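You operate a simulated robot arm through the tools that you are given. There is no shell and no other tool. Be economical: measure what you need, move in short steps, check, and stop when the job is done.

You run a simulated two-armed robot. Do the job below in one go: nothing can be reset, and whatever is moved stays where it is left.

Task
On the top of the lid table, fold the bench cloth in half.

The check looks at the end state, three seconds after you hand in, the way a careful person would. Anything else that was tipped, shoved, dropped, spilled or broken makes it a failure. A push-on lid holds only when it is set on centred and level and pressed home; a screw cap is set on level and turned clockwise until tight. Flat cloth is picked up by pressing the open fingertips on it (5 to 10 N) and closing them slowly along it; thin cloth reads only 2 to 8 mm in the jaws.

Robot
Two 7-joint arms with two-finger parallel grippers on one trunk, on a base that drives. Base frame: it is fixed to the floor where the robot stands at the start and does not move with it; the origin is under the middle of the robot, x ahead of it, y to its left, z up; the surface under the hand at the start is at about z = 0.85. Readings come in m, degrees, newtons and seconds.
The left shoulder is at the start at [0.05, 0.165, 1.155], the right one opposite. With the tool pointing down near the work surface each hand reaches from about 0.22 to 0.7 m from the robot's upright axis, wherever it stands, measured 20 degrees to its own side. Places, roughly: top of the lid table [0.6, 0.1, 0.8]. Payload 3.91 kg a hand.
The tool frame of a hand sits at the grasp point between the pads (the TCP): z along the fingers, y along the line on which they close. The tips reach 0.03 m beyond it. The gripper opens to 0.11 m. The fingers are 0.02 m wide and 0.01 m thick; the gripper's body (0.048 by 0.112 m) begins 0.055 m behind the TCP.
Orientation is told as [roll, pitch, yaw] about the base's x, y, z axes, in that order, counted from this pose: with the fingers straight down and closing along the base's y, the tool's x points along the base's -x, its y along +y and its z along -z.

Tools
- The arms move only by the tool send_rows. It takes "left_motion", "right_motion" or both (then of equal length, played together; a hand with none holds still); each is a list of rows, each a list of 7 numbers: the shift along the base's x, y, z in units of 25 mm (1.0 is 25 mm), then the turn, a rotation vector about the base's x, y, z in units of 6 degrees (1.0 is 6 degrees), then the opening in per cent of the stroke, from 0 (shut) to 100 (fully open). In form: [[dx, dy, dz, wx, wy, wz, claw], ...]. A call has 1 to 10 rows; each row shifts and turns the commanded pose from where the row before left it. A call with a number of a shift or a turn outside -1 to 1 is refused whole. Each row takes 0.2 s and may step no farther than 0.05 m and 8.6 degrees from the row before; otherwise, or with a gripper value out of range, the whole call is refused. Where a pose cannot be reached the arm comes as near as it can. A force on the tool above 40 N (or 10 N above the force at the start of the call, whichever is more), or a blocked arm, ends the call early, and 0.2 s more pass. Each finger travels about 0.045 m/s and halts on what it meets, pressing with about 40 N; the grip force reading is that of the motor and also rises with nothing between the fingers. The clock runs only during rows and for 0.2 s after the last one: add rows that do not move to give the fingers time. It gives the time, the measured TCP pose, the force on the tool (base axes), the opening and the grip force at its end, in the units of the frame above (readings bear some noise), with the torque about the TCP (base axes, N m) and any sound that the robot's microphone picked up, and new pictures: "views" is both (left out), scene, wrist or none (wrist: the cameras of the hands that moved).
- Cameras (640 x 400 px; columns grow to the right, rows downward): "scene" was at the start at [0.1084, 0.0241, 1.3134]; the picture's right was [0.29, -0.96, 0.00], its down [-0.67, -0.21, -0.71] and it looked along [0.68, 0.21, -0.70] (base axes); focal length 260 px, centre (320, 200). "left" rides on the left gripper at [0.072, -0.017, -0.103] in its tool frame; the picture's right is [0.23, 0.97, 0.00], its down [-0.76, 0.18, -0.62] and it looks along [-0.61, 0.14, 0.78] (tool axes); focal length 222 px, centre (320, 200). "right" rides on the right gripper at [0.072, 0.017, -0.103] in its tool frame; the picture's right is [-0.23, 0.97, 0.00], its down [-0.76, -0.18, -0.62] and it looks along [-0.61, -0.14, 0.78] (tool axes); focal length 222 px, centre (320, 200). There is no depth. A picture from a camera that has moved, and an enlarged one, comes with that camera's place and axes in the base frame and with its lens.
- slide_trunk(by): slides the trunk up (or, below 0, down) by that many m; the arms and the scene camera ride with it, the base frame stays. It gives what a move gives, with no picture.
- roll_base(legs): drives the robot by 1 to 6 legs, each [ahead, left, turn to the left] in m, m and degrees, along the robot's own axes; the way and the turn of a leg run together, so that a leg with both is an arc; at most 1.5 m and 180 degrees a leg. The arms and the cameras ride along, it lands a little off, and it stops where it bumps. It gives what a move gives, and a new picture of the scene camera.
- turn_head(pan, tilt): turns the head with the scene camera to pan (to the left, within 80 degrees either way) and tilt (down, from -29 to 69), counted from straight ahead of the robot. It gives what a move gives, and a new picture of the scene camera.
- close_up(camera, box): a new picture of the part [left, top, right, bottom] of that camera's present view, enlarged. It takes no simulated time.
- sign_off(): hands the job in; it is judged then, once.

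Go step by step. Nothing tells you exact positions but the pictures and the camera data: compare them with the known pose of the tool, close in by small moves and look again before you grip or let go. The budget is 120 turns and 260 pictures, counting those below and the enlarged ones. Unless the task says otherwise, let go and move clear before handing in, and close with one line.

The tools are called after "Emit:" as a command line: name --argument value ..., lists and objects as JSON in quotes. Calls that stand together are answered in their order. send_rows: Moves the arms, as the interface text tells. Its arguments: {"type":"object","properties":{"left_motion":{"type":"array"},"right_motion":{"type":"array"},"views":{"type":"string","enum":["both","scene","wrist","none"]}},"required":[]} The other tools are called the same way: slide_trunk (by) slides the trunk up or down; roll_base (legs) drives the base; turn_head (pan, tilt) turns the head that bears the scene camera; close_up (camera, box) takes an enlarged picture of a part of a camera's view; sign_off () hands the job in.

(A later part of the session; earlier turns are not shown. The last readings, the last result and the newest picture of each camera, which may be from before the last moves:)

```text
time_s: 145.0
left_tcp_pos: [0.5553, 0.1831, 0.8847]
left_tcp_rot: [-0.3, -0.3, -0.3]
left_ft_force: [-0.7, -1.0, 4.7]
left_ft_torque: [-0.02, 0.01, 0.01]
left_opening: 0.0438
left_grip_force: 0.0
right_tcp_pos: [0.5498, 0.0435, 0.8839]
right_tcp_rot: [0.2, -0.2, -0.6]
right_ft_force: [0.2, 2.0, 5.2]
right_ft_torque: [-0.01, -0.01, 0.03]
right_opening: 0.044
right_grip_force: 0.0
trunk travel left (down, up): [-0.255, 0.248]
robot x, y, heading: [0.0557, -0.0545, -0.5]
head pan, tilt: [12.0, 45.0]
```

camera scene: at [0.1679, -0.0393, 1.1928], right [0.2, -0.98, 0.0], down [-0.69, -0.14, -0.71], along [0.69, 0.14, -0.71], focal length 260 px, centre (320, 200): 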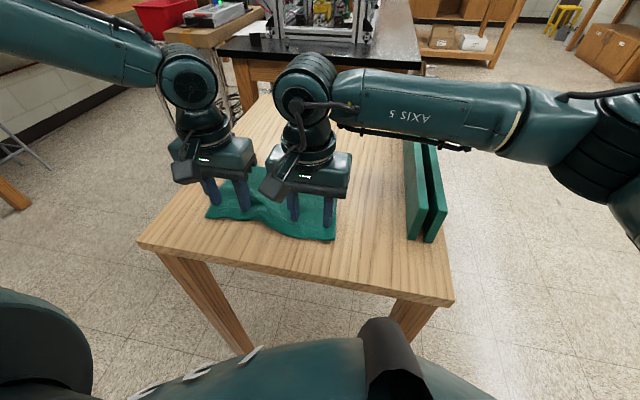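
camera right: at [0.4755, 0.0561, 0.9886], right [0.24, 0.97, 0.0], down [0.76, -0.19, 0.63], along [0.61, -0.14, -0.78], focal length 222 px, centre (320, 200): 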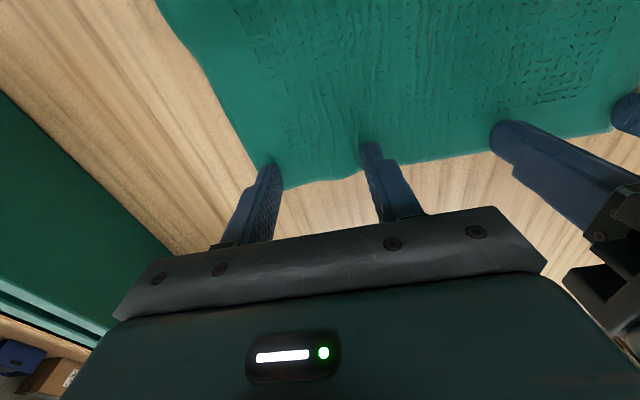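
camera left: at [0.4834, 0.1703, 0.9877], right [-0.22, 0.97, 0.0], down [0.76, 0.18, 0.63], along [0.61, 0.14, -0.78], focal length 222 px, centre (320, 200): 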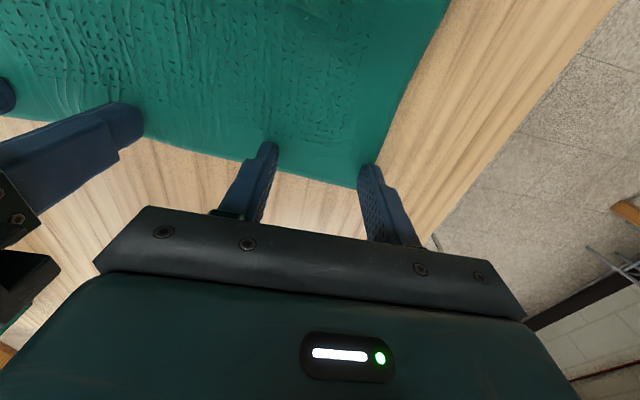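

Emit:
send_rows --left_motion '[[0, 0, -0.03, 0, 0, 0, 37], [0, 0, 0, 0, 0, 0, 34], [0, 0, 0, 0, 0, 0, 31], [0, 0, 0, 0, 0, 0, 28], [0, 0, 0, 0, 0, 0, 26], [0, 0, 0, 0, 0, 0, 24], [0, 0, 0, 0, 0, 0, 22], [0, 0, 0, 0, 0, 0, 20], [0, 0, 0, 0, 0, 0, 18], [0, 0, 0, 0, 0, 0, 16]]' --right_motion '[[0, 0, -0.03, 0, 0, 0, 37], [0, 0, 0, 0, 0, 0, 34], [0, 0, 0, 0, 0, 0, 31], [0, 0, 0, 0, 0, 0, 28], [0, 0, 0, 0, 0, 0, 26], [0, 0, 0, 0, 0, 0, 24], [0, 0, 0, 0, 0, 0, 22], [0, 0, 0, 0, 0, 0, 20], [0, 0, 0, 0, 0, 0, 18], [0, 0, 0, 0, 0, 0, 16]]' --views "none"

Emit:
send_rows --left_motion '[[0, 0, 0, 0, 0, 0, 14], [0, 0, 0, 0, 0, 0, 12], [0, 0, 0, 0, 0, 0, 10], [0, 0, 0, 0, 0, 0, 8], [0, 0, 0, 0, 0, 0, 6], [0, 0, 0, 0, 0, 0, 4], [0, 0, 0, 0, 0, 0, 2], [0, 0, 0, 0, 0, 0, 0], [0, 0, 0, 0, 0, 0, 0]]' --right_motion '[[0, 0, 0, 0, 0, 0, 14], [0, 0, 0, 0, 0, 0, 12], [0, 0, 0, 0, 0, 0, 10], [0, 0, 0, 0, 0, 0, 8], [0, 0, 0, 0, 0, 0, 6], [0, 0, 0, 0, 0, 0, 4], [0, 0, 0, 0, 0, 0, 2], [0, 0, 0, 0, 0, 0, 0], [0, 0, 0, 0, 0, 0, 0]]' --views "wrist"

```text
time_s: 147.2
left_tcp_pos: [0.5544, 0.1833, 0.8836]
left_tcp_rot: [-0.2, -0.3, -0.2]
left_ft_force: [0.3, 0.2, 11.9]
left_ft_torque: [0.0, 0.05, 0.0]
left_opening: 0.0182
left_grip_force: 0.7
right_tcp_pos: [0.5501, 0.0439, 0.8841]
right_tcp_rot: [0.3, -0.5, -0.6]
right_ft_force: [0.2, -2.3, 10.6]
right_ft_torque: [-0.09, 0.02, 0.04]
right_opening: 0.0177
right_grip_force: 0.2
trunk travel left (down, up): [-0.255, 0.248]
robot x, y, heading: [0.0614, -0.0549, -0.5]
head pan, tilt: [12.0, 45.0]
```

```text
time_s: 149.2
left_tcp_pos: [0.5541, 0.1837, 0.8838]
left_tcp_rot: [-0.1, -0.4, -0.2]
left_ft_force: [-0.2, -2.5, 12.6]
left_ft_torque: [-0.13, 0.1, 0.04]
left_opening: 0.0039
left_grip_force: 39.9
right_tcp_pos: [0.5485, 0.043, 0.8827]
right_tcp_rot: [0.1, -0.3, -0.4]
right_ft_force: [-1.2, -0.1, 10.1]
right_ft_torque: [-0.01, 0.03, 0.02]
right_opening: 0.0002
right_grip_force: 37.6
trunk travel left (down, up): [-0.255, 0.248]
robot x, y, heading: [0.0544, -0.057, -0.2]
head pan, tilt: [12.0, 45.0]
camera right: at [0.4745, 0.0599, 0.9863], right [0.24, 0.97, 0.01], down [0.76, -0.19, 0.63], along [0.61, -0.14, -0.78], focal length 222 px, centre (320, 200)
camera left: at [0.482, 0.1664, 0.9864], right [-0.22, 0.97, 0.0], down [0.76, 0.18, 0.63], along [0.61, 0.14, -0.78], focal length 222 px, centre (320, 200)
```

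right: 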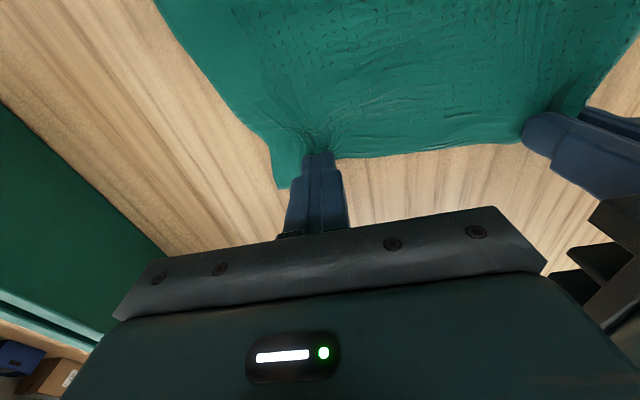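
left: 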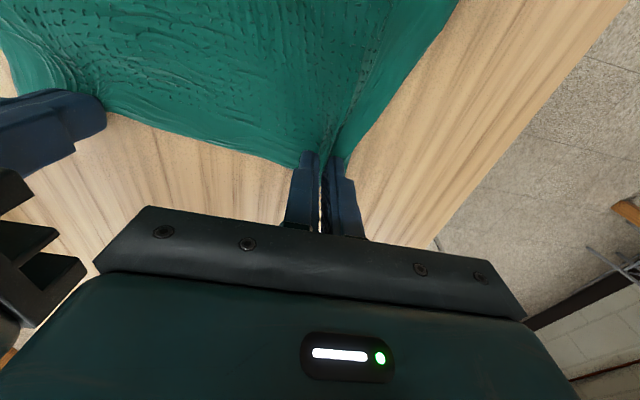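

The left has gripped and the right missed. I'll retry the right with a wider opening, slightly further in.

Emit:
send_rows --right_motion '[[0, 0, 0.25, 0, 0, 0, 0], [0, 0, 0, 0, 0, 0, 48], [0, 0, 0, 0, 0, 0, 48], [0, 0, 0, 0, 0, 0, 48], [-0.3, 0.2, 0, 0, 0, 0, 48], [0, 0, -0.15, 0, 0, 0, 48], [0, 0, -0.1, 0, 0, 0, 48], [0, 0, 0, 0, 0, 0, 48]]' --views "wrist"

```text
time_s: 151.0
left_tcp_pos: [0.5537, 0.1823, 0.8831]
left_tcp_rot: [-0.2, -0.3, -0.3]
left_ft_force: [-2.0, -1.7, 13.9]
left_ft_torque: [-0.08, 0.09, 0.0]
left_opening: 0.0042
left_grip_force: 39.6
right_tcp_pos: [0.5406, 0.0495, 0.883]
right_tcp_rot: [0.2, -0.4, -0.6]
right_ft_force: [-1.0, 0.1, 4.9]
right_ft_torque: [-0.03, 0.02, -0.02]
right_opening: 0.0529
right_grip_force: 0.0
trunk travel left (down, up): [-0.255, 0.248]
robot x, y, heading: [0.0603, -0.0532, -0.4]
head pan, tilt: [12.0, 45.0]
camera right: at [0.4675, 0.0656, 0.9867], right [0.24, 0.97, 0.01], down [0.76, -0.19, 0.63], along [0.61, -0.14, -0.78], focal length 222 px, centre (320, 200)
```

right: 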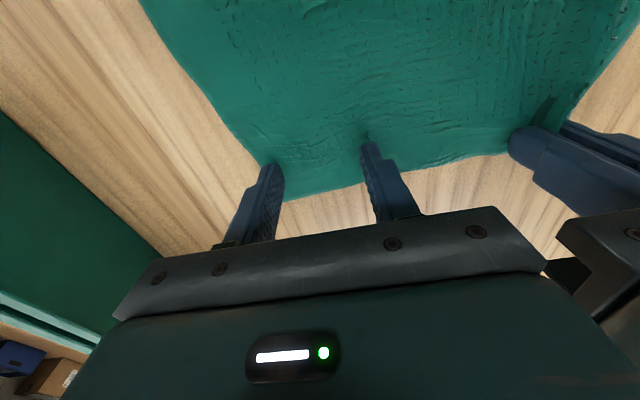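

Emit:
send_rows --right_motion '[[0, 0, 0.15, 0, 0, 0, 48], [0, 0.3, 0, 0, 0, 0, 48], [0, 0, -0.15, 0, 0, 0, 48], [0, 0, 0, 0, 0, 0, 44], [0, 0, 0, 0, 0, 0, 40], [0, 0, 0, 0, 0, 0, 36], [0, 0, 0, 0, 0, 0, 32], [0, 0, 0, 0, 0, 0, 28], [0, 0, 0, 0, 0, 0, 24], [0, 0, 0, 0, 0, 0, 20]]' --views "none"

Emit:
send_rows --right_motion '[[0, 0, 0, 0, 0, 0, 17], [0, 0, 0, 0, 0, 0, 14], [0, 0, 0, 0, 0, 0, 12], [0, 0, 0, 0, 0, 0, 10], [0, 0, 0, 0, 0, 0, 8], [0, 0, 0, 0, 0, 0, 6], [0, 0, 0, 0, 0, 0, 4], [0, 0, 0, 0, 0, 0, 2], [0, 0, 0, 0, 0, 0, 0], [0, 0, 0, 0, 0, 0, 0]]' --views "wrist"

```text
time_s: 153.2
left_tcp_pos: [0.5538, 0.1842, 0.8838]
left_tcp_rot: [-0.1, -0.3, -0.3]
left_ft_force: [0.4, -3.1, 12.8]
left_ft_torque: [-0.11, 0.04, -0.02]
left_opening: 0.0043
left_grip_force: 39.6
right_tcp_pos: [0.5416, 0.0577, 0.8841]
right_tcp_rot: [0.2, -0.4, -0.4]
right_ft_force: [-0.5, 2.2, 12.1]
right_ft_torque: [0.0, -0.01, 0.01]
right_opening: 0.0221
right_grip_force: 0.1
trunk travel left (down, up): [-0.255, 0.248]
robot x, y, heading: [0.062, -0.052, -0.6]
head pan, tilt: [12.0, 45.0]
```

```text
time_s: 155.4
left_tcp_pos: [0.5538, 0.183, 0.8846]
left_tcp_rot: [-0.1, -0.3, -0.3]
left_ft_force: [2.8, -4.6, 10.0]
left_ft_torque: [-0.15, -0.02, 0.05]
left_opening: 0.0044
left_grip_force: 40.2
right_tcp_pos: [0.5409, 0.0574, 0.8839]
right_tcp_rot: [0.4, -0.4, -0.5]
right_ft_force: [-0.9, 3.8, 17.0]
right_ft_torque: [0.14, -0.1, 0.02]
right_opening: 0.003
right_grip_force: 40.3
trunk travel left (down, up): [-0.255, 0.248]
robot x, y, heading: [0.0626, -0.0573, -0.5]
head pan, tilt: [12.0, 45.0]
camera right: at [0.4667, 0.0735, 0.9865], right [0.24, 0.97, 0.01], down [0.76, -0.19, 0.63], along [0.61, -0.14, -0.78], focal length 222 px, centre (320, 200)
```

right: 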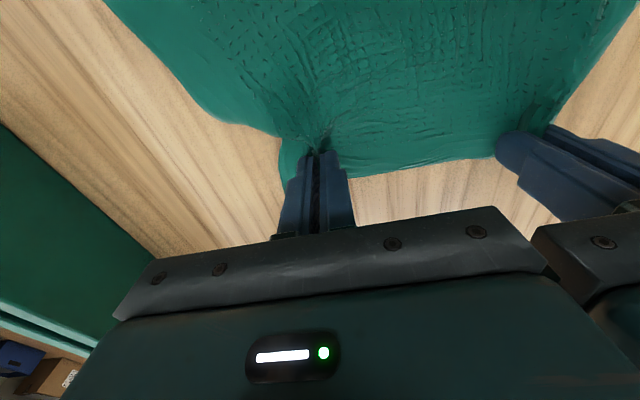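

Both corners are gripped. I'll now lift the top edge up and back over the crease, so the slack rolls toward me.

Emit:
send_rows --left_motion '[[-0.1, 0, 0.5, 0, 0, 0, 0], [-0.3, 0, 0.6, 0, 0, 0, 0], [-0.5, 0, 0.6, 0, 0, 0, 0], [-0.6, 0, 0.6, 0, 0, 0, 0], [-0.7, 0, 0.5, 0, 0, 0, 0], [-0.7, 0, 0.4, 0, 0, 0, 0], [-0.7, 0, 0.3, 0, 0, 0, 0], [-0.7, 0, 0.2, 0, 0, 0, 0], [-0.7, 0, 0, 0, 0, 0, 0], [-0.4, 0, 0, 0, 0, 0, 0]]' --right_motion '[[-0.1, 0, 0.5, 0, 0, 0, 0], [-0.3, 0, 0.6, 0, 0, 0, 0], [-0.5, 0, 0.6, 0, 0, 0, 0], [-0.6, 0, 0.6, 0, 0, 0, 0], [-0.7, 0, 0.5, 0, 0, 0, 0], [-0.7, 0, 0.4, 0, 0, 0, 0], [-0.7, 0, 0.3, 0, 0, 0, 0], [-0.7, 0, 0.2, 0, 0, 0, 0], [-0.7, 0, 0, 0, 0, 0, 0], [-0.4, 0, 0, 0, 0, 0, 0]]' --views "both"

Emit:
close_up --camera "scene" --box '[150, 120, 390, 270]'

```text
time_s: 157.6
left_tcp_pos: [0.4187, 0.183, 0.9761]
left_tcp_rot: [-0.2, -0.1, -0.2]
left_ft_force: [-0.8, -1.4, -0.4]
left_ft_torque: [-0.07, -0.02, 0.03]
left_opening: 0.0042
left_grip_force: 39.9
right_tcp_pos: [0.4085, 0.0571, 0.9748]
right_tcp_rot: [0.2, -0.3, -0.5]
right_ft_force: [0.2, 2.5, 0.1]
right_ft_torque: [0.1, -0.02, 0.03]
right_opening: 0.0027
right_grip_force: 39.7
trunk travel left (down, up): [-0.255, 0.248]
robot x, y, heading: [0.0606, -0.0549, -0.5]
head pan, tilt: [12.0, 45.0]
camera scene: at [0.169, -0.0385, 1.1927], right [0.2, -0.98, 0.0], down [-0.69, -0.14, -0.71], along [0.69, 0.14, -0.71], focal length 260 px, centre (320, 200)
camera right: at [0.3336, 0.0737, 1.0778], right [0.24, 0.97, 0.0], down [0.76, -0.19, 0.63], along [0.61, -0.14, -0.78], focal length 222 px, centre (320, 200)
camera left: at [0.3478, 0.1666, 1.0784], right [-0.22, 0.97, 0.0], down [0.76, 0.18, 0.62], along [0.61, 0.14, -0.78], focal length 222 px, centre (320, 200)
```

scene: 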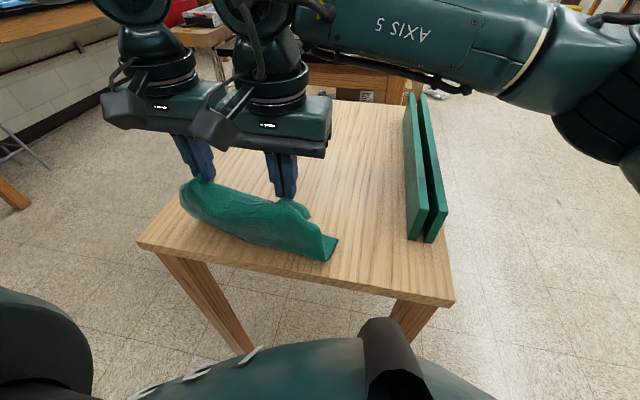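
right: 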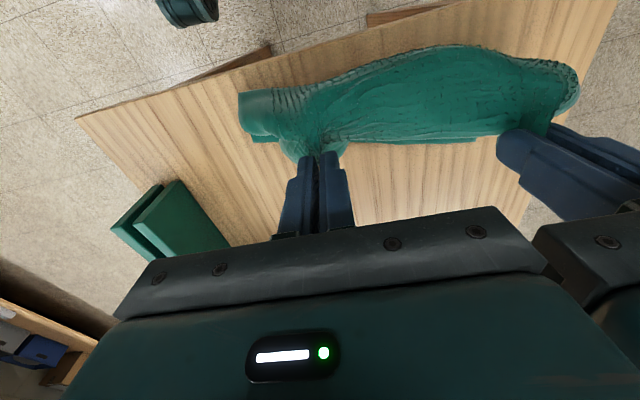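
left: 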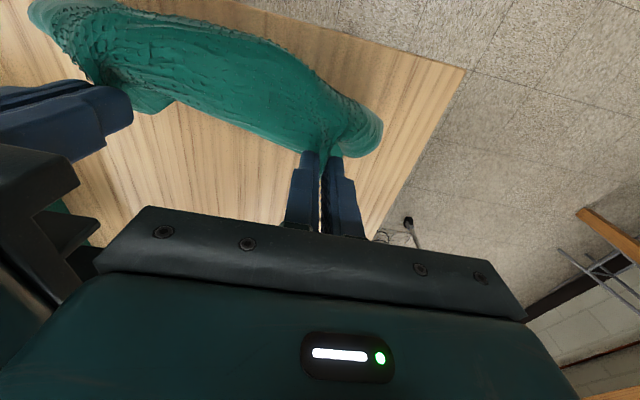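

```text
2.67 times, centred on (270, 195) of scene
camera zoom: at [0.169, -0.0385, 1.1927], right [0.2, -0.98, 0.0], down [-0.69, -0.14, -0.71], along [0.69, 0.14, -0.71], focal length 692 px, centre (453, 213)
```

zoom: 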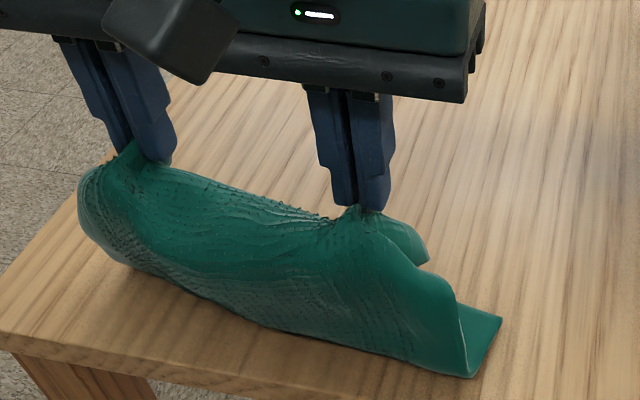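

The slack now loops toward me. The bottom layer's far edge runs from about (0.42,-0.02) to (0.47,0.2), so I'll lay the top edge down along it, left further forward and both slightly right.

Emit:
send_rows --left_motion '[[0.2, -0.1, -0.3, 0, 0, 0, 0], [0.2, -0.1, -0.4, 0, 0, 0, 0], [0.2, -0.1, -0.4, 0, 0, 0, 0], [0.2, -0.1, -0.4, 0, 0, 0, 0], [0.2, -0.1, -0.4, 0, 0, 0, 0], [0.2, -0.1, -0.4, 0, 0, 0, 0], [0.2, -0.1, -0.4, 0, 0, 0, 0], [0.1, -0.1, -0.3, 0, 0, 0, 0], [0, 0, 0, 0, 0, 0, 0]]' --right_motion '[[0, -0.1, -0.3, 0, 0, 0, 0], [0, -0.1, -0.4, 0, 0, 0, 0], [0, -0.1, -0.4, 0, 0, 0, 0], [0, -0.1, -0.4, 0, 0, 0, 0], [0, -0.1, -0.4, 0, 0, 0, 0], [0, -0.1, -0.4, 0, 0, 0, 0], [0, -0.1, -0.4, 0, 0, 0, 0], [0, -0.1, -0.3, 0, 0, 0, 0], [0, 0, 0, 0, 0, 0, 0]]' --views "both"

Emit:
close_up --camera "scene" --box '[150, 120, 390, 270]'

```text
time_s: 159.6
left_tcp_pos: [0.4576, 0.161, 0.8999]
left_tcp_rot: [-0.3, -0.2, -0.3]
left_ft_force: [-5.2, -12.9, 3.7]
left_ft_torque: [-0.43, 0.2, 0.16]
left_opening: 0.0039
left_grip_force: 39.9
right_tcp_pos: [0.4081, 0.0367, 0.8999]
right_tcp_rot: [0.4, -0.2, -0.4]
right_ft_force: [5.1, 13.1, 3.0]
right_ft_torque: [0.38, -0.18, -0.18]
right_opening: 0.0028
right_grip_force: 40.1
trunk travel left (down, up): [-0.255, 0.248]
robot x, y, heading: [0.0633, -0.0563, -0.4]
head pan, tilt: [12.0, 45.0]
camera scene: at [0.1687, -0.0387, 1.1928], right [0.2, -0.98, 0.0], down [-0.69, -0.14, -0.71], along [0.69, 0.14, -0.71], focal length 260 px, centre (320, 200)
camera right: at [0.3333, 0.0535, 1.0026], right [0.24, 0.97, 0.01], down [0.76, -0.19, 0.63], along [0.61, -0.14, -0.78], focal length 222 px, centre (320, 200)
camera left: at [0.3855, 0.1456, 1.0031], right [-0.22, 0.97, -0.01], down [0.76, 0.18, 0.63], along [0.61, 0.14, -0.78], focal length 222 px, centre (320, 200)
```

scene: 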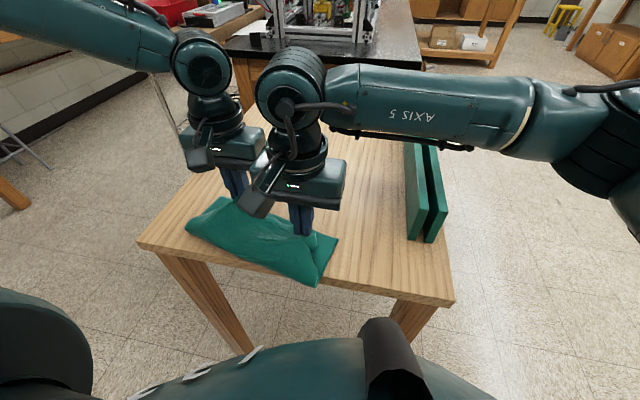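
right: 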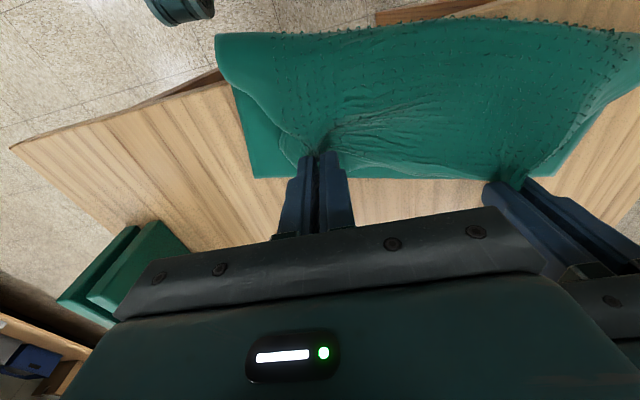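
left: 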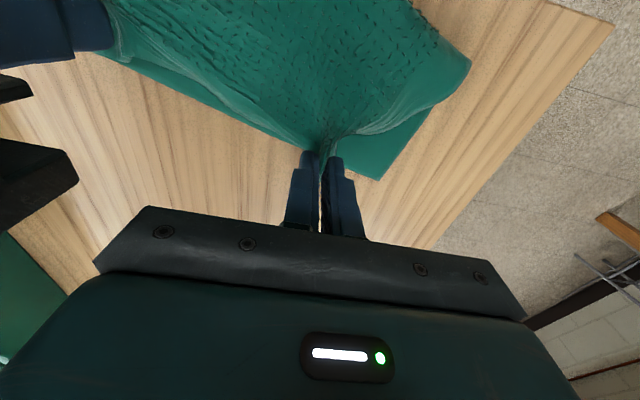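

```text
2.67 times, centred on (270, 195) of scene
camera zoom: at [0.1687, -0.0387, 1.1928], right [0.2, -0.98, 0.0], down [-0.69, -0.14, -0.71], along [0.69, 0.14, -0.71], focal length 692 px, centre (453, 213)
```

zoom: 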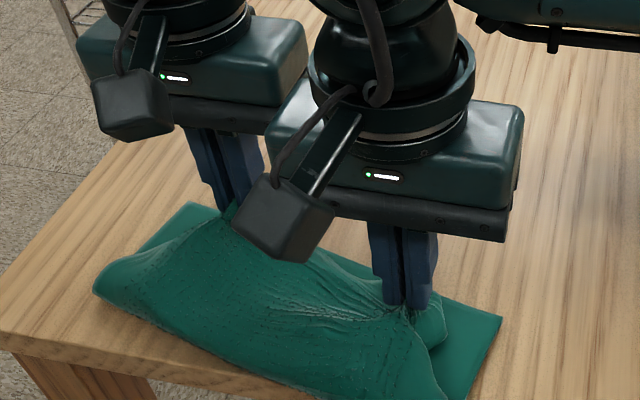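

The top and bottom edges nearly coincide now. I'll ease the tension, lower and release slowly.

Emit:
send_rows --left_motion '[[0, -0.15, -0.2, 0, 0, 0, 0], [0, -0.1, -0.15, 0, 0, 0, 0], [0, 0, 0, 0, 0, 0, 10], [0, 0.1, 0, 0, 0, 0, 20], [0, 0.1, 0, 0, 0, 0, 30], [0, 0, 0, 0, 0, 0, 40], [0, 0, 0.4, 0, 0, 0, 40], [0, 0, 0.8, 0, 0, 0, 40], [0, 0.5, 0.8, 0, 0, 0, 40], [0, 0.5, 0.5, 0, 0, 0, 40]]' --right_motion '[[0, 0.1, -0.2, 0, 0, 0, 0], [0, 0.1, -0.15, 0, 0, 0, 0], [0, 0, 0, 0, 0, 0, 10], [0, -0.1, 0, 0, 0, 0, 20], [0, -0.1, 0, 0, 0, 0, 30], [0, 0, 0, 0, 0, 0, 40], [0, 0, 0.4, 0, 0, 0, 40], [0, 0, 0.8, 0, 0, 0, 40], [0, -0.5, 0.8, 0, 0, 0, 40], [0, -0.5, 0.5, 0, 0, 0, 40]]' --views "both"

Emit:
close_up --camera "scene" --box '[150, 150, 390, 300]'

```text
time_s: 161.8
left_tcp_pos: [0.4562, 0.1877, 0.9541]
left_tcp_rot: [-0.2, -0.2, -0.3]
left_ft_force: [0.1, 0.8, 0.2]
left_ft_torque: [-0.01, -0.02, 0.0]
left_opening: 0.0438
left_grip_force: 0.1
right_tcp_pos: [0.4065, 0.0138, 0.954]
right_tcp_rot: [0.2, -0.3, -0.5]
right_ft_force: [-0.3, -0.4, -0.2]
right_ft_torque: [0.0, 0.02, -0.01]
right_opening: 0.0442
right_grip_force: 0.0
trunk travel left (down, up): [-0.255, 0.248]
robot x, y, heading: [0.0569, -0.0531, -0.5]
head pan, tilt: [12.0, 45.0]
camera scene: at [0.1689, -0.0386, 1.1926], right [0.2, -0.98, 0.0], down [-0.69, -0.14, -0.71], along [0.69, 0.14, -0.71], focal length 260 px, centre (320, 200)
camera right: at [0.3331, 0.0294, 1.0566], right [0.24, 0.97, 0.0], down [0.76, -0.19, 0.63], along [0.61, -0.14, -0.78], focal length 222 px, centre (320, 200)
camera left: at [0.3851, 0.1716, 1.0567], right [-0.22, 0.97, 0.0], down [0.76, 0.18, 0.62], along [0.61, 0.14, -0.78], focal length 222 px, centre (320, 200)
```

scene: 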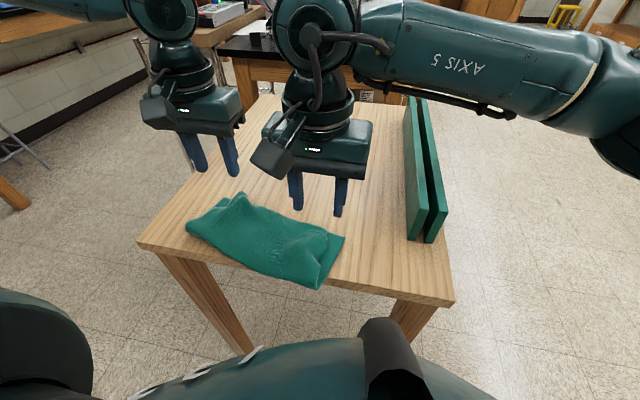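
right: 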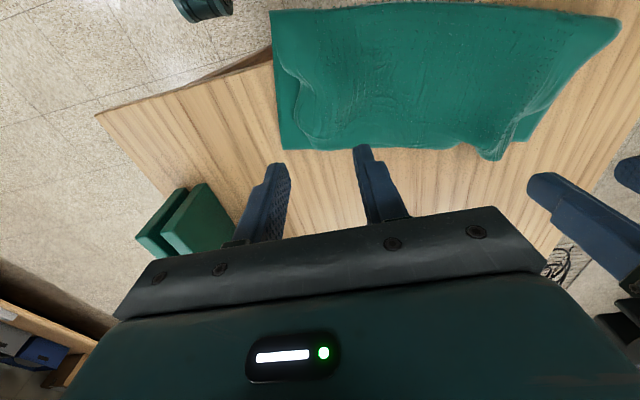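
left: 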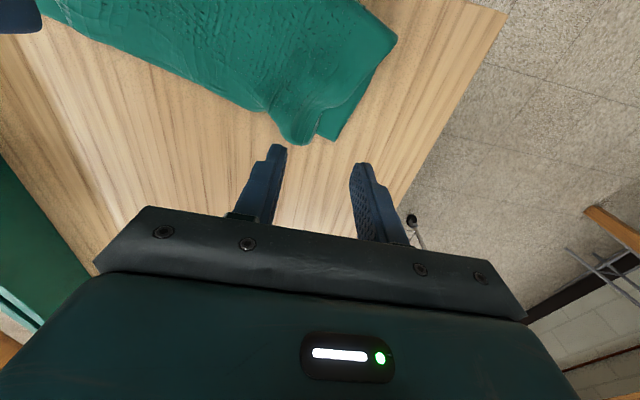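

```text
2.67 times, centred on (270, 225) of scene
camera zoom: at [0.1689, -0.0386, 1.1926], right [0.2, -0.98, 0.0], down [-0.69, -0.14, -0.71], along [0.69, 0.14, -0.71], focal length 692 px, centre (453, 133)
```

zoom: 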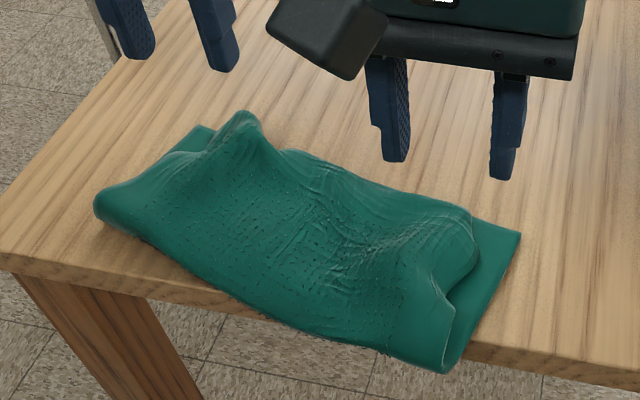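

It's now a proper half fold, but the crease slightly overhangs the table's near edge and the stack is skewed. I'll press on it and push it forward, more on the right.

Emit:
send_rows --left_motion '[[-0.4, -0.3, 0, 0, 0, 0, 40], [-0.5, -0.3, -0.2, 0, 0, 0, 40], [-0.5, -0.3, -0.4, 0, 0, 0, 40], [0, 0, -0.5, 0, 0, 0, 40], [0, 0, -0.5, 0, 0, 0, 40], [0, 0, -0.4, 0, 0, 0, 40], [0, 0, -0.3, 0, 0, 0, 40], [0, 0, -0.2, 0, 0, 0, 40], [0, 0, 0, 0, 0, 0, 40]]' --right_motion '[[-0.2, 0.3, 0, 0, 0, 0, 40], [-0.3, 0.4, -0.2, 0, 0, 0, 40], [-0.3, 0.4, -0.4, 0, 0, 0, 40], [0, 0, -0.5, 0, 0, 0, 40], [0, 0, -0.5, 0, 0, 0, 40], [0, 0, -0.4, 0, 0, 0, 40], [0, 0, -0.3, 0, 0, 0, 40], [0, 0, -0.2, 0, 0, 0, 40], [0, 0, 0, 0, 0, 0, 40]]' --views "none"

```text
time_s: 163.8
left_tcp_pos: [0.4224, 0.1636, 0.8906]
left_tcp_rot: [-0.3, -0.2, -0.3]
left_ft_force: [0.4, 0.1, -0.2]
left_ft_torque: [0.0, -0.02, -0.03]
left_opening: 0.0439
left_grip_force: 0.1
right_tcp_pos: [0.3878, 0.0393, 0.89]
right_tcp_rot: [0.1, -0.3, -0.5]
right_ft_force: [-0.1, -0.2, 0.6]
right_ft_torque: [0.01, -0.01, 0.01]
right_opening: 0.044
right_grip_force: 0.0
trunk travel left (down, up): [-0.255, 0.248]
robot x, y, heading: [0.0585, -0.0539, -0.5]
head pan, tilt: [12.0, 45.0]
```

Emit:
send_rows --left_motion '[[0, 0, -0.1, 0, 0, 0, 40], [0, 0, -0.06, 0, 0, 0, 40], [0, 0, 0, 0, 0, 0, 40]]' --right_motion '[[0, 0, -0.1, 0, 0, 0, 40], [0, 0, -0.06, 0, 0, 0, 40], [0, 0, 0, 0, 0, 0, 40]]' --views "none"

```text
time_s: 164.6
left_tcp_pos: [0.4226, 0.1624, 0.889]
left_tcp_rot: [-0.2, -0.3, -0.3]
left_ft_force: [1.6, -1.5, 4.7]
left_ft_torque: [-0.1, -0.05, 0.04]
left_opening: 0.0437
left_grip_force: 0.1
right_tcp_pos: [0.3868, 0.0394, 0.8869]
right_tcp_rot: [0.3, -0.2, -0.5]
right_ft_force: [1.7, 2.0, 6.1]
right_ft_torque: [-0.02, -0.08, 0.03]
right_opening: 0.044
right_grip_force: 0.1
trunk travel left (down, up): [-0.255, 0.248]
robot x, y, heading: [0.056, -0.0527, -0.5]
head pan, tilt: [12.0, 45.0]
```

Emit:
send_rows --left_motion '[[0, 0, -0.06, 0, 0, 0, 40], [0.2, 0, 0, 0, 0, 0, 40], [0.2, 0, 0, 0, 0, 0, 40], [0.2, 0, 0, 0, 0, 0, 40], [0.2, 0, 0, 0, 0, 0, 40], [0.2, 0, 0, 0, 0, 0, 40], [0.2, 0, 0, 0, 0, 0, 40], [0.2, 0, 0, 0, 0, 0, 40], [0.2, 0, 0, 0, 0, 0, 40], [0.2, 0, 0, 0, 0, 0, 40]]' --right_motion '[[0, 0, -0.04, 0, 0, 0, 40], [0.38, 0, 0, 0, 0, 0, 40], [0.38, 0, 0, 0, 0, 0, 40], [0.38, 0, 0, 0, 0, 0, 40], [0.38, 0, 0, 0, 0, 0, 40], [0.38, 0, 0, 0, 0, 0, 40], [0.38, 0, 0, 0, 0, 0, 40], [0.38, 0, 0, 0, 0, 0, 40], [0.38, 0, 0, 0, 0, 0, 40], [0.38, 0, 0, 0, 0, 0, 40]]' --views "scene"

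Emit:
send_rows --left_motion '[[0, 0, 0.4, 0, 0, 0, 40], [0, 0, 0.8, 0, 0, 0, 40], [0, 0.8, 1, 0, 0, 0, 40], [0, 1, 1, 0, 0, 0, 40], [0, 1, 0, 0, 0, 0, 40]]' --right_motion '[[0, 0, 0.4, 0, 0, 0, 40], [0, 0, 0.8, 0, 0, 0, 40], [0, -0.8, 1, 0, 0, 0, 40], [0, -1, 1, 0, 0, 0, 40], [0, -0.5, 0, 0, 0, 0, 40]]' --views "wrist"

Emit:
close_up --camera "scene" --box '[150, 140, 390, 290]'

```text
time_s: 166.8
left_tcp_pos: [0.4672, 0.1639, 0.8871]
left_tcp_rot: [-0.2, -0.3, -0.2]
left_ft_force: [-1.4, -0.7, 9.1]
left_ft_torque: [-0.1, 0.02, 0.02]
left_opening: 0.0437
left_grip_force: 0.0
right_tcp_pos: [0.4711, 0.0401, 0.8869]
right_tcp_rot: [0.2, -0.3, -0.5]
right_ft_force: [-5.1, 4.0, 9.4]
right_ft_torque: [-0.06, 0.16, -0.01]
right_opening: 0.0437
right_grip_force: 0.1
trunk travel left (down, up): [-0.255, 0.248]
robot x, y, heading: [0.0622, -0.0575, -0.3]
head pan, tilt: [12.0, 45.0]
camera scene: at [0.1672, -0.0389, 1.1929], right [0.2, -0.98, 0.0], down [-0.69, -0.14, -0.71], along [0.69, 0.14, -0.71], focal length 260 px, centre (320, 200)
```

scene: 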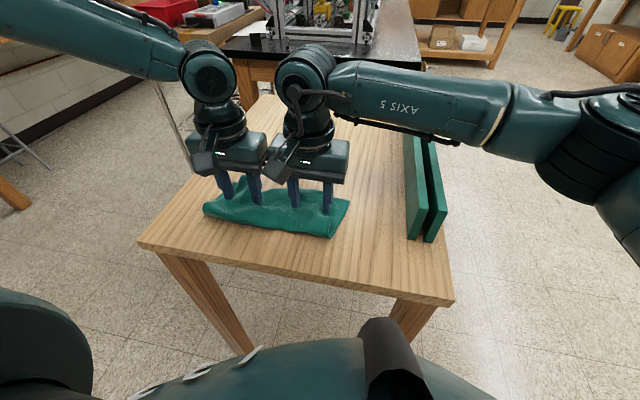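

```text
time_s: 168.0
left_tcp_pos: [0.4679, 0.2332, 0.9649]
left_tcp_rot: [-0.1, -0.3, -0.3]
left_ft_force: [0.4, -0.9, 0.3]
left_ft_torque: [-0.03, 0.0, 0.03]
left_opening: 0.0441
left_grip_force: 0.1
right_tcp_pos: [0.4739, -0.0167, 0.9642]
right_tcp_rot: [0.1, -0.3, -0.5]
right_ft_force: [-0.6, 0.6, -0.3]
right_ft_torque: [0.03, 0.01, -0.01]
right_opening: 0.0438
right_grip_force: 0.1
trunk travel left (down, up): [-0.255, 0.248]
robot x, y, heading: [0.0569, -0.0569, -0.4]
head pan, tilt: [12.0, 45.0]
camera right: at [0.3993, -0.001, 1.0685], right [0.23, 0.97, 0.0], down [0.76, -0.19, 0.63], along [0.61, -0.14, -0.78], focal length 222 px, centre (320, 200)
camera left: at [0.3957, 0.2174, 1.0673], right [-0.22, 0.97, 0.0], down [0.76, 0.18, 0.62], along [0.61, 0.14, -0.78], focal length 222 px, centre (320, 200)
```

right: 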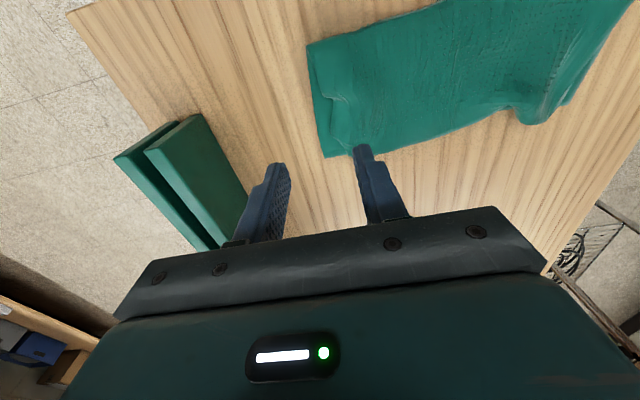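
left: 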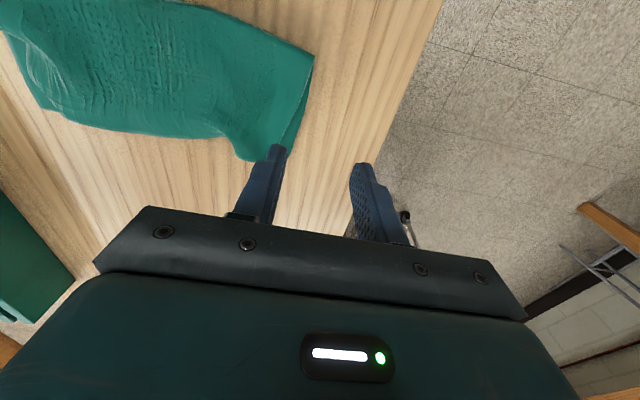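

```text
2.67 times, centred on (270, 215) of scene
camera zoom: at [0.169, -0.0384, 1.1926], right [0.2, -0.98, 0.0], down [-0.69, -0.14, -0.71], along [0.69, 0.14, -0.71], focal length 692 px, centre (453, 160)
```

zoom: 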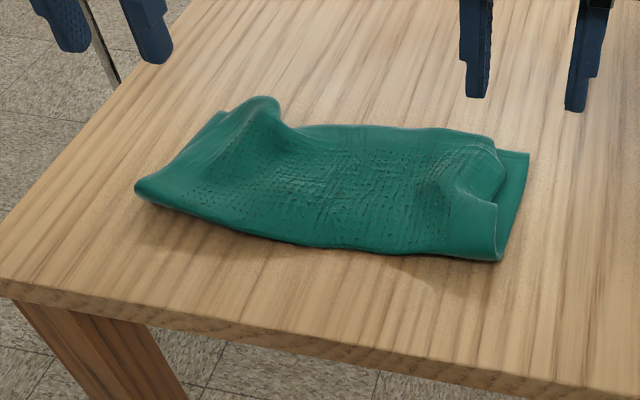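

The fold is square and fully on the table. Only the two gathered top corners remain; I'll press closed fingertips on each gather and spread them open.

Emit:
send_rows --left_motion '[[0.3, -0.7, 0, 0, 0, 0, 0], [0.3, -0.7, 0, 0, 0, 0, 0], [0.3, -0.7, -0.2, 0, 0, 0, 0], [0.1, -0.6, -0.4, 0, 0, 0, 0], [0, 0, -0.5, 0, 0, 0, 0], [0, 0, -0.5, 0, 0, 0, 0], [0, 0, -0.5, 0, 0, 0, 0], [0, 0, -0.4, 0, 0, 0, 0], [0, 0, 0, 0, 0, 0, 0]]' --right_motion '[[0.2, 0.4, 0, 0, 0, 0, 0], [0.2, 0.5, 0, 0, 0, 0, 0], [0.2, 0.5, -0.2, 0, 0, 0, 0], [0.1, 0.4, -0.4, 0, 0, 0, 0], [0, 0, -0.5, 0, 0, 0, 0], [0, 0, -0.5, 0, 0, 0, 0], [0, 0, -0.5, 0, 0, 0, 0], [0, 0, -0.4, 0, 0, 0, 0], [0, 0, 0, 0, 0, 0, 0]]' --views "wrist"

```text
time_s: 170.0
left_tcp_pos: [0.4925, 0.1659, 0.9028]
left_tcp_rot: [-0.2, -0.2, -0.3]
left_ft_force: [-0.7, 0.7, 0.8]
left_ft_torque: [0.0, -0.05, -0.02]
left_opening: 0.0
left_grip_force: 37.8
right_tcp_pos: [0.4902, 0.0291, 0.9055]
right_tcp_rot: [0.2, -0.3, -0.5]
right_ft_force: [0.3, 0.2, -0.3]
right_ft_torque: [-0.04, 0.04, 0.0]
right_opening: 0.0
right_grip_force: 37.6
trunk travel left (down, up): [-0.255, 0.248]
robot x, y, heading: [0.0616, -0.0541, -0.1]
head pan, tilt: [12.0, 45.0]
camera right: at [0.4168, 0.0453, 1.0068], right [0.24, 0.97, 0.0], down [0.76, -0.19, 0.63], along [0.61, -0.14, -0.78], focal length 222 px, centre (320, 200)
camera left: at [0.4206, 0.1502, 1.0057], right [-0.22, 0.97, 0.0], down [0.76, 0.18, 0.62], along [0.61, 0.14, -0.78], focal length 222 px, centre (320, 200)
```

right: 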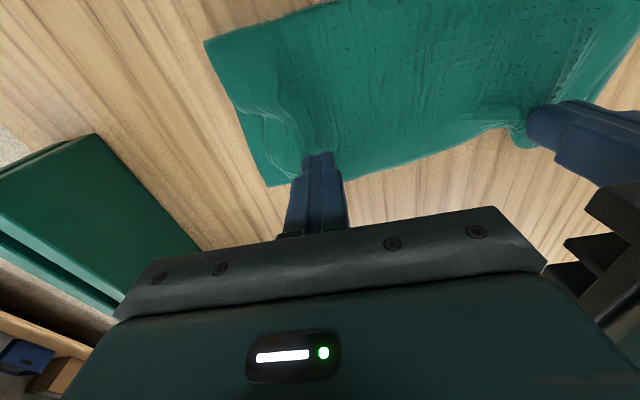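
left: 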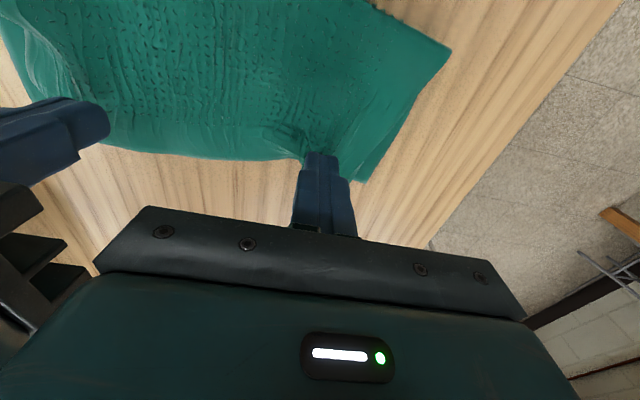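

Emit:
send_rows --left_motion '[[0, 0, -0.2, 0, 0, 0, 0], [0, 0, -0.2, 0, 0, 0, 0], [0, 0, -0.15, 0, 0, 0, 0], [0, 0, -0.05, 0, 0, 0, 0], [0, 0, 0, 0, 0, 0, 0]]' --right_motion '[[0, 0, -0.2, 0, 0, 0, 0], [0, 0, -0.2, 0, 0, 0, 0], [0, 0, -0.2, 0, 0, 0, 0], [0, 0, -0.1, 0, 0, 0, 0], [0, 0, 0, 0, 0, 0, 0]]' --views "none"

```text
time_s: 171.2
left_tcp_pos: [0.4935, 0.1648, 0.8897]
left_tcp_rot: [-0.2, -0.3, -0.3]
left_ft_force: [-0.4, 0.3, 3.0]
left_ft_torque: [-0.03, -0.03, 0.03]
left_opening: 0.0
left_grip_force: 37.6
right_tcp_pos: [0.4909, 0.0283, 0.8869]
right_tcp_rot: [0.2, -0.3, -0.6]
right_ft_force: [1.0, 0.6, 8.5]
right_ft_torque: [-0.04, -0.06, 0.04]
right_opening: 0.0002
right_grip_force: 37.7
trunk travel left (down, up): [-0.255, 0.248]
robot x, y, heading: [0.0606, -0.0541, -0.5]
head pan, tilt: [12.0, 45.0]
```

Emit:
send_rows --left_motion '[[0, 0, -0.08, 0, 0, 0, 0], [0, 0, 0, 0, 0, 0, 8], [0, 0, 0, 0, 0, 0, 16], [0, 0, 0, 0, 0, 0, 24], [0, 0, 0, 0, 0, 0, 32], [0, 0, 0, 0, 0, 0, 40], [0, 0, 0, 0, 0, 0, 44], [0, 0, 0, 0, 0, 0, 44]]' --right_motion '[[0, 0, 0, 0, 0, 0, 0], [0, 0, 0, 0, 0, 0, 8], [0, 0, 0, 0, 0, 0, 16], [0, 0, 0, 0, 0, 0, 24], [0, 0, 0, 0, 0, 0, 32], [0, 0, 0, 0, 0, 0, 40], [0, 0, 0, 0, 0, 0, 48], [0, 0, 0, 0, 0, 0, 48]]' --views "wrist"

```text
time_s: 173.0
left_tcp_pos: [0.4925, 0.1671, 0.8869]
left_tcp_rot: [-0.2, -0.3, -0.3]
left_ft_force: [1.8, 3.3, 10.8]
left_ft_torque: [-0.08, -0.01, -0.02]
left_opening: 0.0448
left_grip_force: 0.2
right_tcp_pos: [0.4911, 0.028, 0.8868]
right_tcp_rot: [0.3, -0.3, -0.5]
right_ft_force: [-1.3, 3.5, 11.5]
right_ft_torque: [-0.03, -0.02, 0.01]
right_opening: 0.0475
right_grip_force: 0.0
trunk travel left (down, up): [-0.255, 0.248]
robot x, y, heading: [0.0588, -0.0525, -0.7]
head pan, tilt: [12.0, 45.0]
camera right: at [0.4162, 0.044, 0.9898], right [0.24, 0.97, 0.01], down [0.76, -0.19, 0.63], along [0.61, -0.14, -0.78], focal length 222 px, centre (320, 200)
camera left: at [0.4196, 0.1504, 0.9896], right [-0.22, 0.97, 0.0], down [0.76, 0.18, 0.63], along [0.61, 0.14, -0.78], focal length 222 px, centre (320, 200)
```

right: 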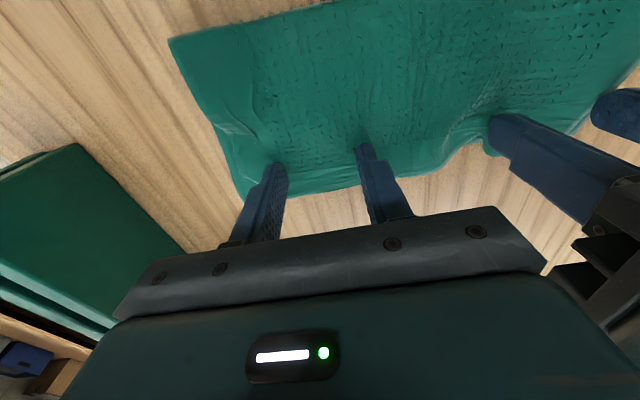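
left: 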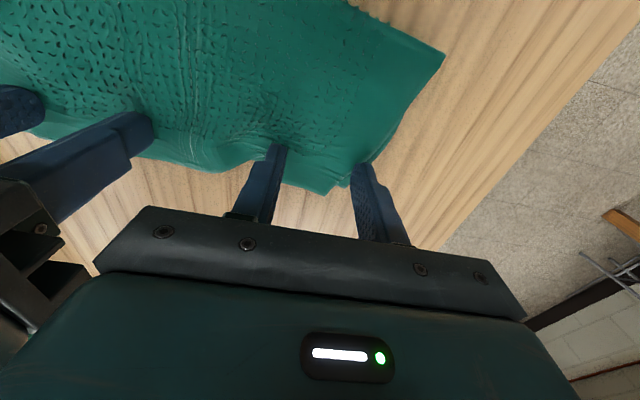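

The corners spread out nicely. I'll lift both hands off and inspect the result.

Emit:
send_rows --left_motion '[[0, 0, 0.4, 0, 0, 0, 44], [0, 0, 0.8, 0, 0, 0, 44], [0, 0.8, 1, 0, 0, 0, 44], [0, 1, 1, 0, 0, 0, 44], [0, 1, 0.5, 0, 0, 0, 44], [0, 1, 0, 0, 0, 0, 44]]' --right_motion '[[0, 0, 0.4, 0, 0, 0, 48], [0, 0, 0.8, 0, 0, 0, 44], [0, -0.8, 1, 0, 0, 0, 44], [0, -1, 1, 0, 0, 0, 44], [0, -0.7, 0.5, 0, 0, 0, 44], [0, 0, 0, 0, 0, 0, 44]]' --views "wrist"

Emit:
close_up --camera "scene" --box '[170, 140, 370, 265]'

```text
time_s: 174.4
left_tcp_pos: [0.4948, 0.262, 0.9775]
left_tcp_rot: [-0.2, -0.1, -0.3]
left_ft_force: [0.7, 0.1, 0.1]
left_ft_torque: [-0.02, -0.01, -0.04]
left_opening: 0.0485
left_grip_force: 0.1
right_tcp_pos: [0.4892, -0.0344, 0.9784]
right_tcp_rot: [0.2, -0.2, -0.5]
right_ft_force: [-0.3, -0.5, -0.5]
right_ft_torque: [-0.03, 0.0, -0.01]
right_opening: 0.0485
right_grip_force: 0.0
trunk travel left (down, up): [-0.255, 0.248]
robot x, y, heading: [0.0595, -0.0521, -0.5]
head pan, tilt: [12.0, 45.0]
camera right: at [0.4167, -0.0184, 1.0821], right [0.23, 0.97, 0.0], down [0.76, -0.19, 0.63], along [0.61, -0.14, -0.78], focal length 222 px, centre (320, 200)
camera left: at [0.422, 0.2465, 1.0807], right [-0.22, 0.98, 0.0], down [0.76, 0.18, 0.62], along [0.61, 0.14, -0.78], focal length 222 px, centre (320, 200)
```

right: 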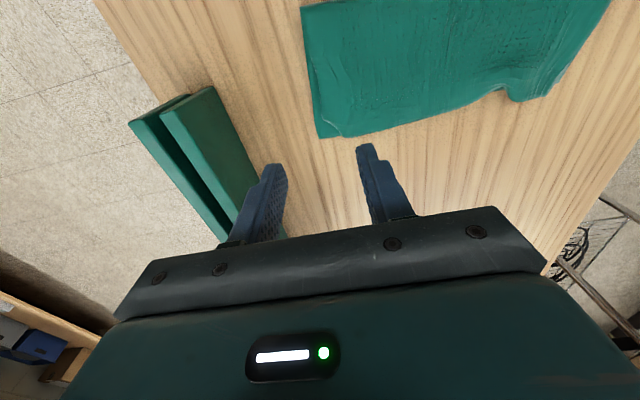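
left: 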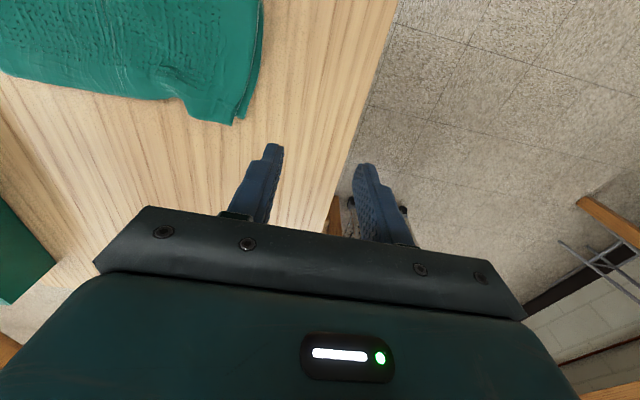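

```text
3.20 times, centred on (270, 202) of scene
camera zoom: at [0.169, -0.0383, 1.1926], right [0.2, -0.98, 0.0], down [-0.69, -0.14, -0.71], along [0.69, 0.14, -0.71], focal length 830 px, centre (480, 192)
```

zoom: 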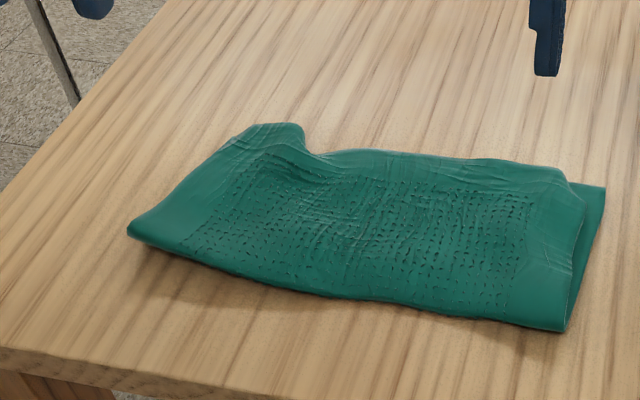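

It's nearly perfect. One step-like pleat remains near the far-left at about (0.50, 0.145), so I'll spread it once more with the left hand.

Emit:
send_rows --left_motion '[[0, -0.9, 0, 0, 0, 0, 0], [0, -0.9, 0, 0, 0, 0, 0], [0, -1, -0.3, 0, 0, 0, 0], [0, -1, -0.5, 0, 0, 0, 0], [0, -0.9, -0.5, 0, 0, 0, 0], [0, 0, -0.6, 0, 0, 0, 0], [0, 0, -0.6, 0, 0, 0, 0], [0, 0, -0.5, 0, 0, 0, 0], [0, 0, -0.3, 0, 0, 0, 0], [0, 0, 0, 0, 0, 0, 0]]' --views "wrist"

```text
time_s: 176.6
left_tcp_pos: [0.4922, 0.1434, 0.8964]
left_tcp_rot: [-0.3, -0.2, -0.2]
left_ft_force: [-0.7, 0.4, 0.6]
left_ft_torque: [-0.01, -0.01, -0.02]
left_opening: 0.0
left_grip_force: 37.5
right_tcp_pos: [0.4903, -0.0347, 0.9792]
right_tcp_rot: [0.1, -0.2, -0.5]
right_ft_force: [-0.7, -0.8, -1.0]
right_ft_torque: [-0.03, 0.03, 0.02]
right_opening: 0.0483
right_grip_force: 0.1
trunk travel left (down, up): [-0.255, 0.248]
robot x, y, heading: [0.0584, -0.057, -0.3]
head pan, tilt: [12.0, 45.0]
camera left: at [0.4206, 0.1278, 0.9994], right [-0.22, 0.97, 0.0], down [0.76, 0.18, 0.62], along [0.61, 0.14, -0.78], focal length 222 px, centre (320, 200)
```

left: 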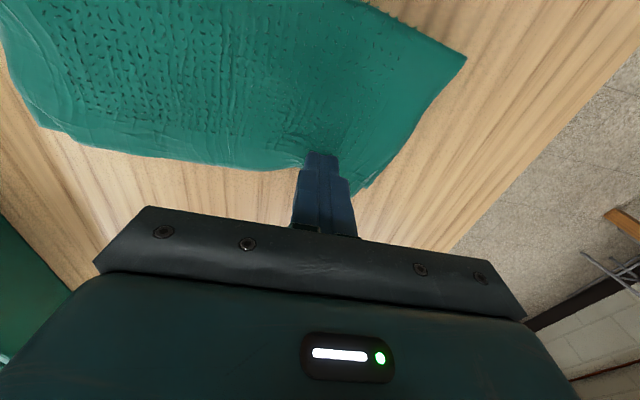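

Emit:
send_rows --left_motion '[[0, 0, -0.2, 0, 0, 0, 0], [0, 0, -0.15, 0, 0, 0, 0], [0, 0, -0.05, 0, 0, 0, 4], [0, 0, 0, 0, 0, 0, 12], [0, 0, 0, 0, 0, 0, 20], [0, 0, 0, 0, 0, 0, 28], [0, 0, 0, 0, 0, 0, 36], [0, 0, 0, 0, 0, 0, 44], [0, 0, 0, 0, 0, 0, 50], [0, 0, 0, 0, 0, 0, 50]]' --views "none"

Emit:
send_rows --left_motion '[[0, 0, 0.4, 0, 0, 0, 50], [0, 0, 0.8, 0, 0, 0, 50], [0, 0.8, 1, 0, 0, 0, 50], [0, 1, 1, 0, 0, 0, 50], [0, 1, 0.5, 0, 0, 0, 50], [0, 1, 0, 0, 0, 0, 50]]' --views "wrist"

Emit:
close_up --camera "scene" --box '[170, 140, 370, 265]'

```text
time_s: 178.8
left_tcp_pos: [0.4934, 0.1445, 0.8864]
left_tcp_rot: [-0.1, -0.3, -0.3]
left_ft_force: [0.6, 3.6, 11.9]
left_ft_torque: [-0.2, -0.02, 0.01]
left_opening: 0.0518
left_grip_force: 0.1
right_tcp_pos: [0.4895, -0.0337, 0.9796]
right_tcp_rot: [0.2, -0.3, -0.4]
right_ft_force: [0.2, -0.2, -0.2]
right_ft_torque: [0.02, 0.01, 0.01]
right_opening: 0.0486
right_grip_force: 0.1
trunk travel left (down, up): [-0.255, 0.248]
robot x, y, heading: [0.0589, -0.0539, -0.6]
head pan, tilt: [12.0, 45.0]
```

```text
time_s: 180.2
left_tcp_pos: [0.4909, 0.239, 0.9785]
left_tcp_rot: [-0.2, -0.1, -0.3]
left_ft_force: [0.5, 0.1, -0.4]
left_ft_torque: [0.01, 0.0, -0.05]
left_opening: 0.0549
left_grip_force: 0.0
right_tcp_pos: [0.4901, -0.0353, 0.9793]
right_tcp_rot: [0.3, -0.2, -0.6]
right_ft_force: [0.4, 0.8, -1.4]
right_ft_torque: [0.01, -0.01, 0.0]
right_opening: 0.0483
right_grip_force: 0.1
trunk travel left (down, up): [-0.255, 0.248]
robot x, y, heading: [0.0581, -0.0583, -0.1]
head pan, tilt: [12.0, 45.0]
camera left: at [0.4198, 0.223, 1.0816], right [-0.22, 0.97, 0.0], down [0.76, 0.18, 0.62], along [0.61, 0.14, -0.78], focal length 222 px, centre (320, 200)
```

left: 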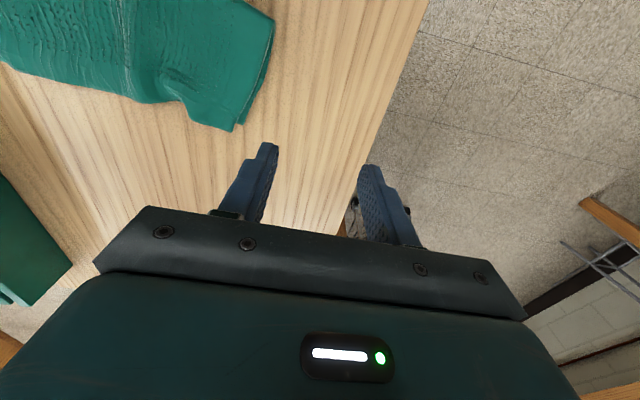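

```text
3.20 times, centred on (270, 202) of scene
camera zoom: at [0.169, -0.0383, 1.1926], right [0.2, -0.98, 0.0], down [-0.69, -0.14, -0.71], along [0.69, 0.14, -0.71], focal length 830 px, centre (480, 192)
```

zoom: 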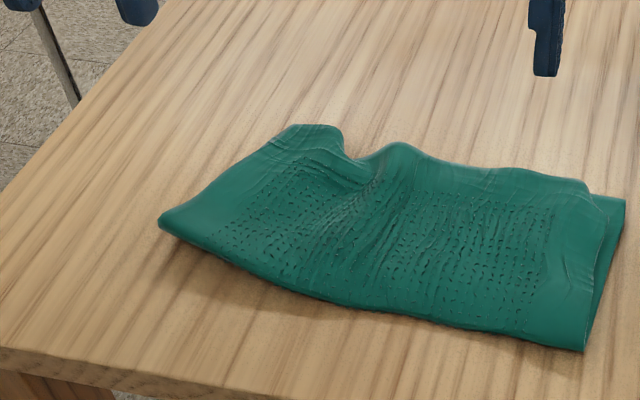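

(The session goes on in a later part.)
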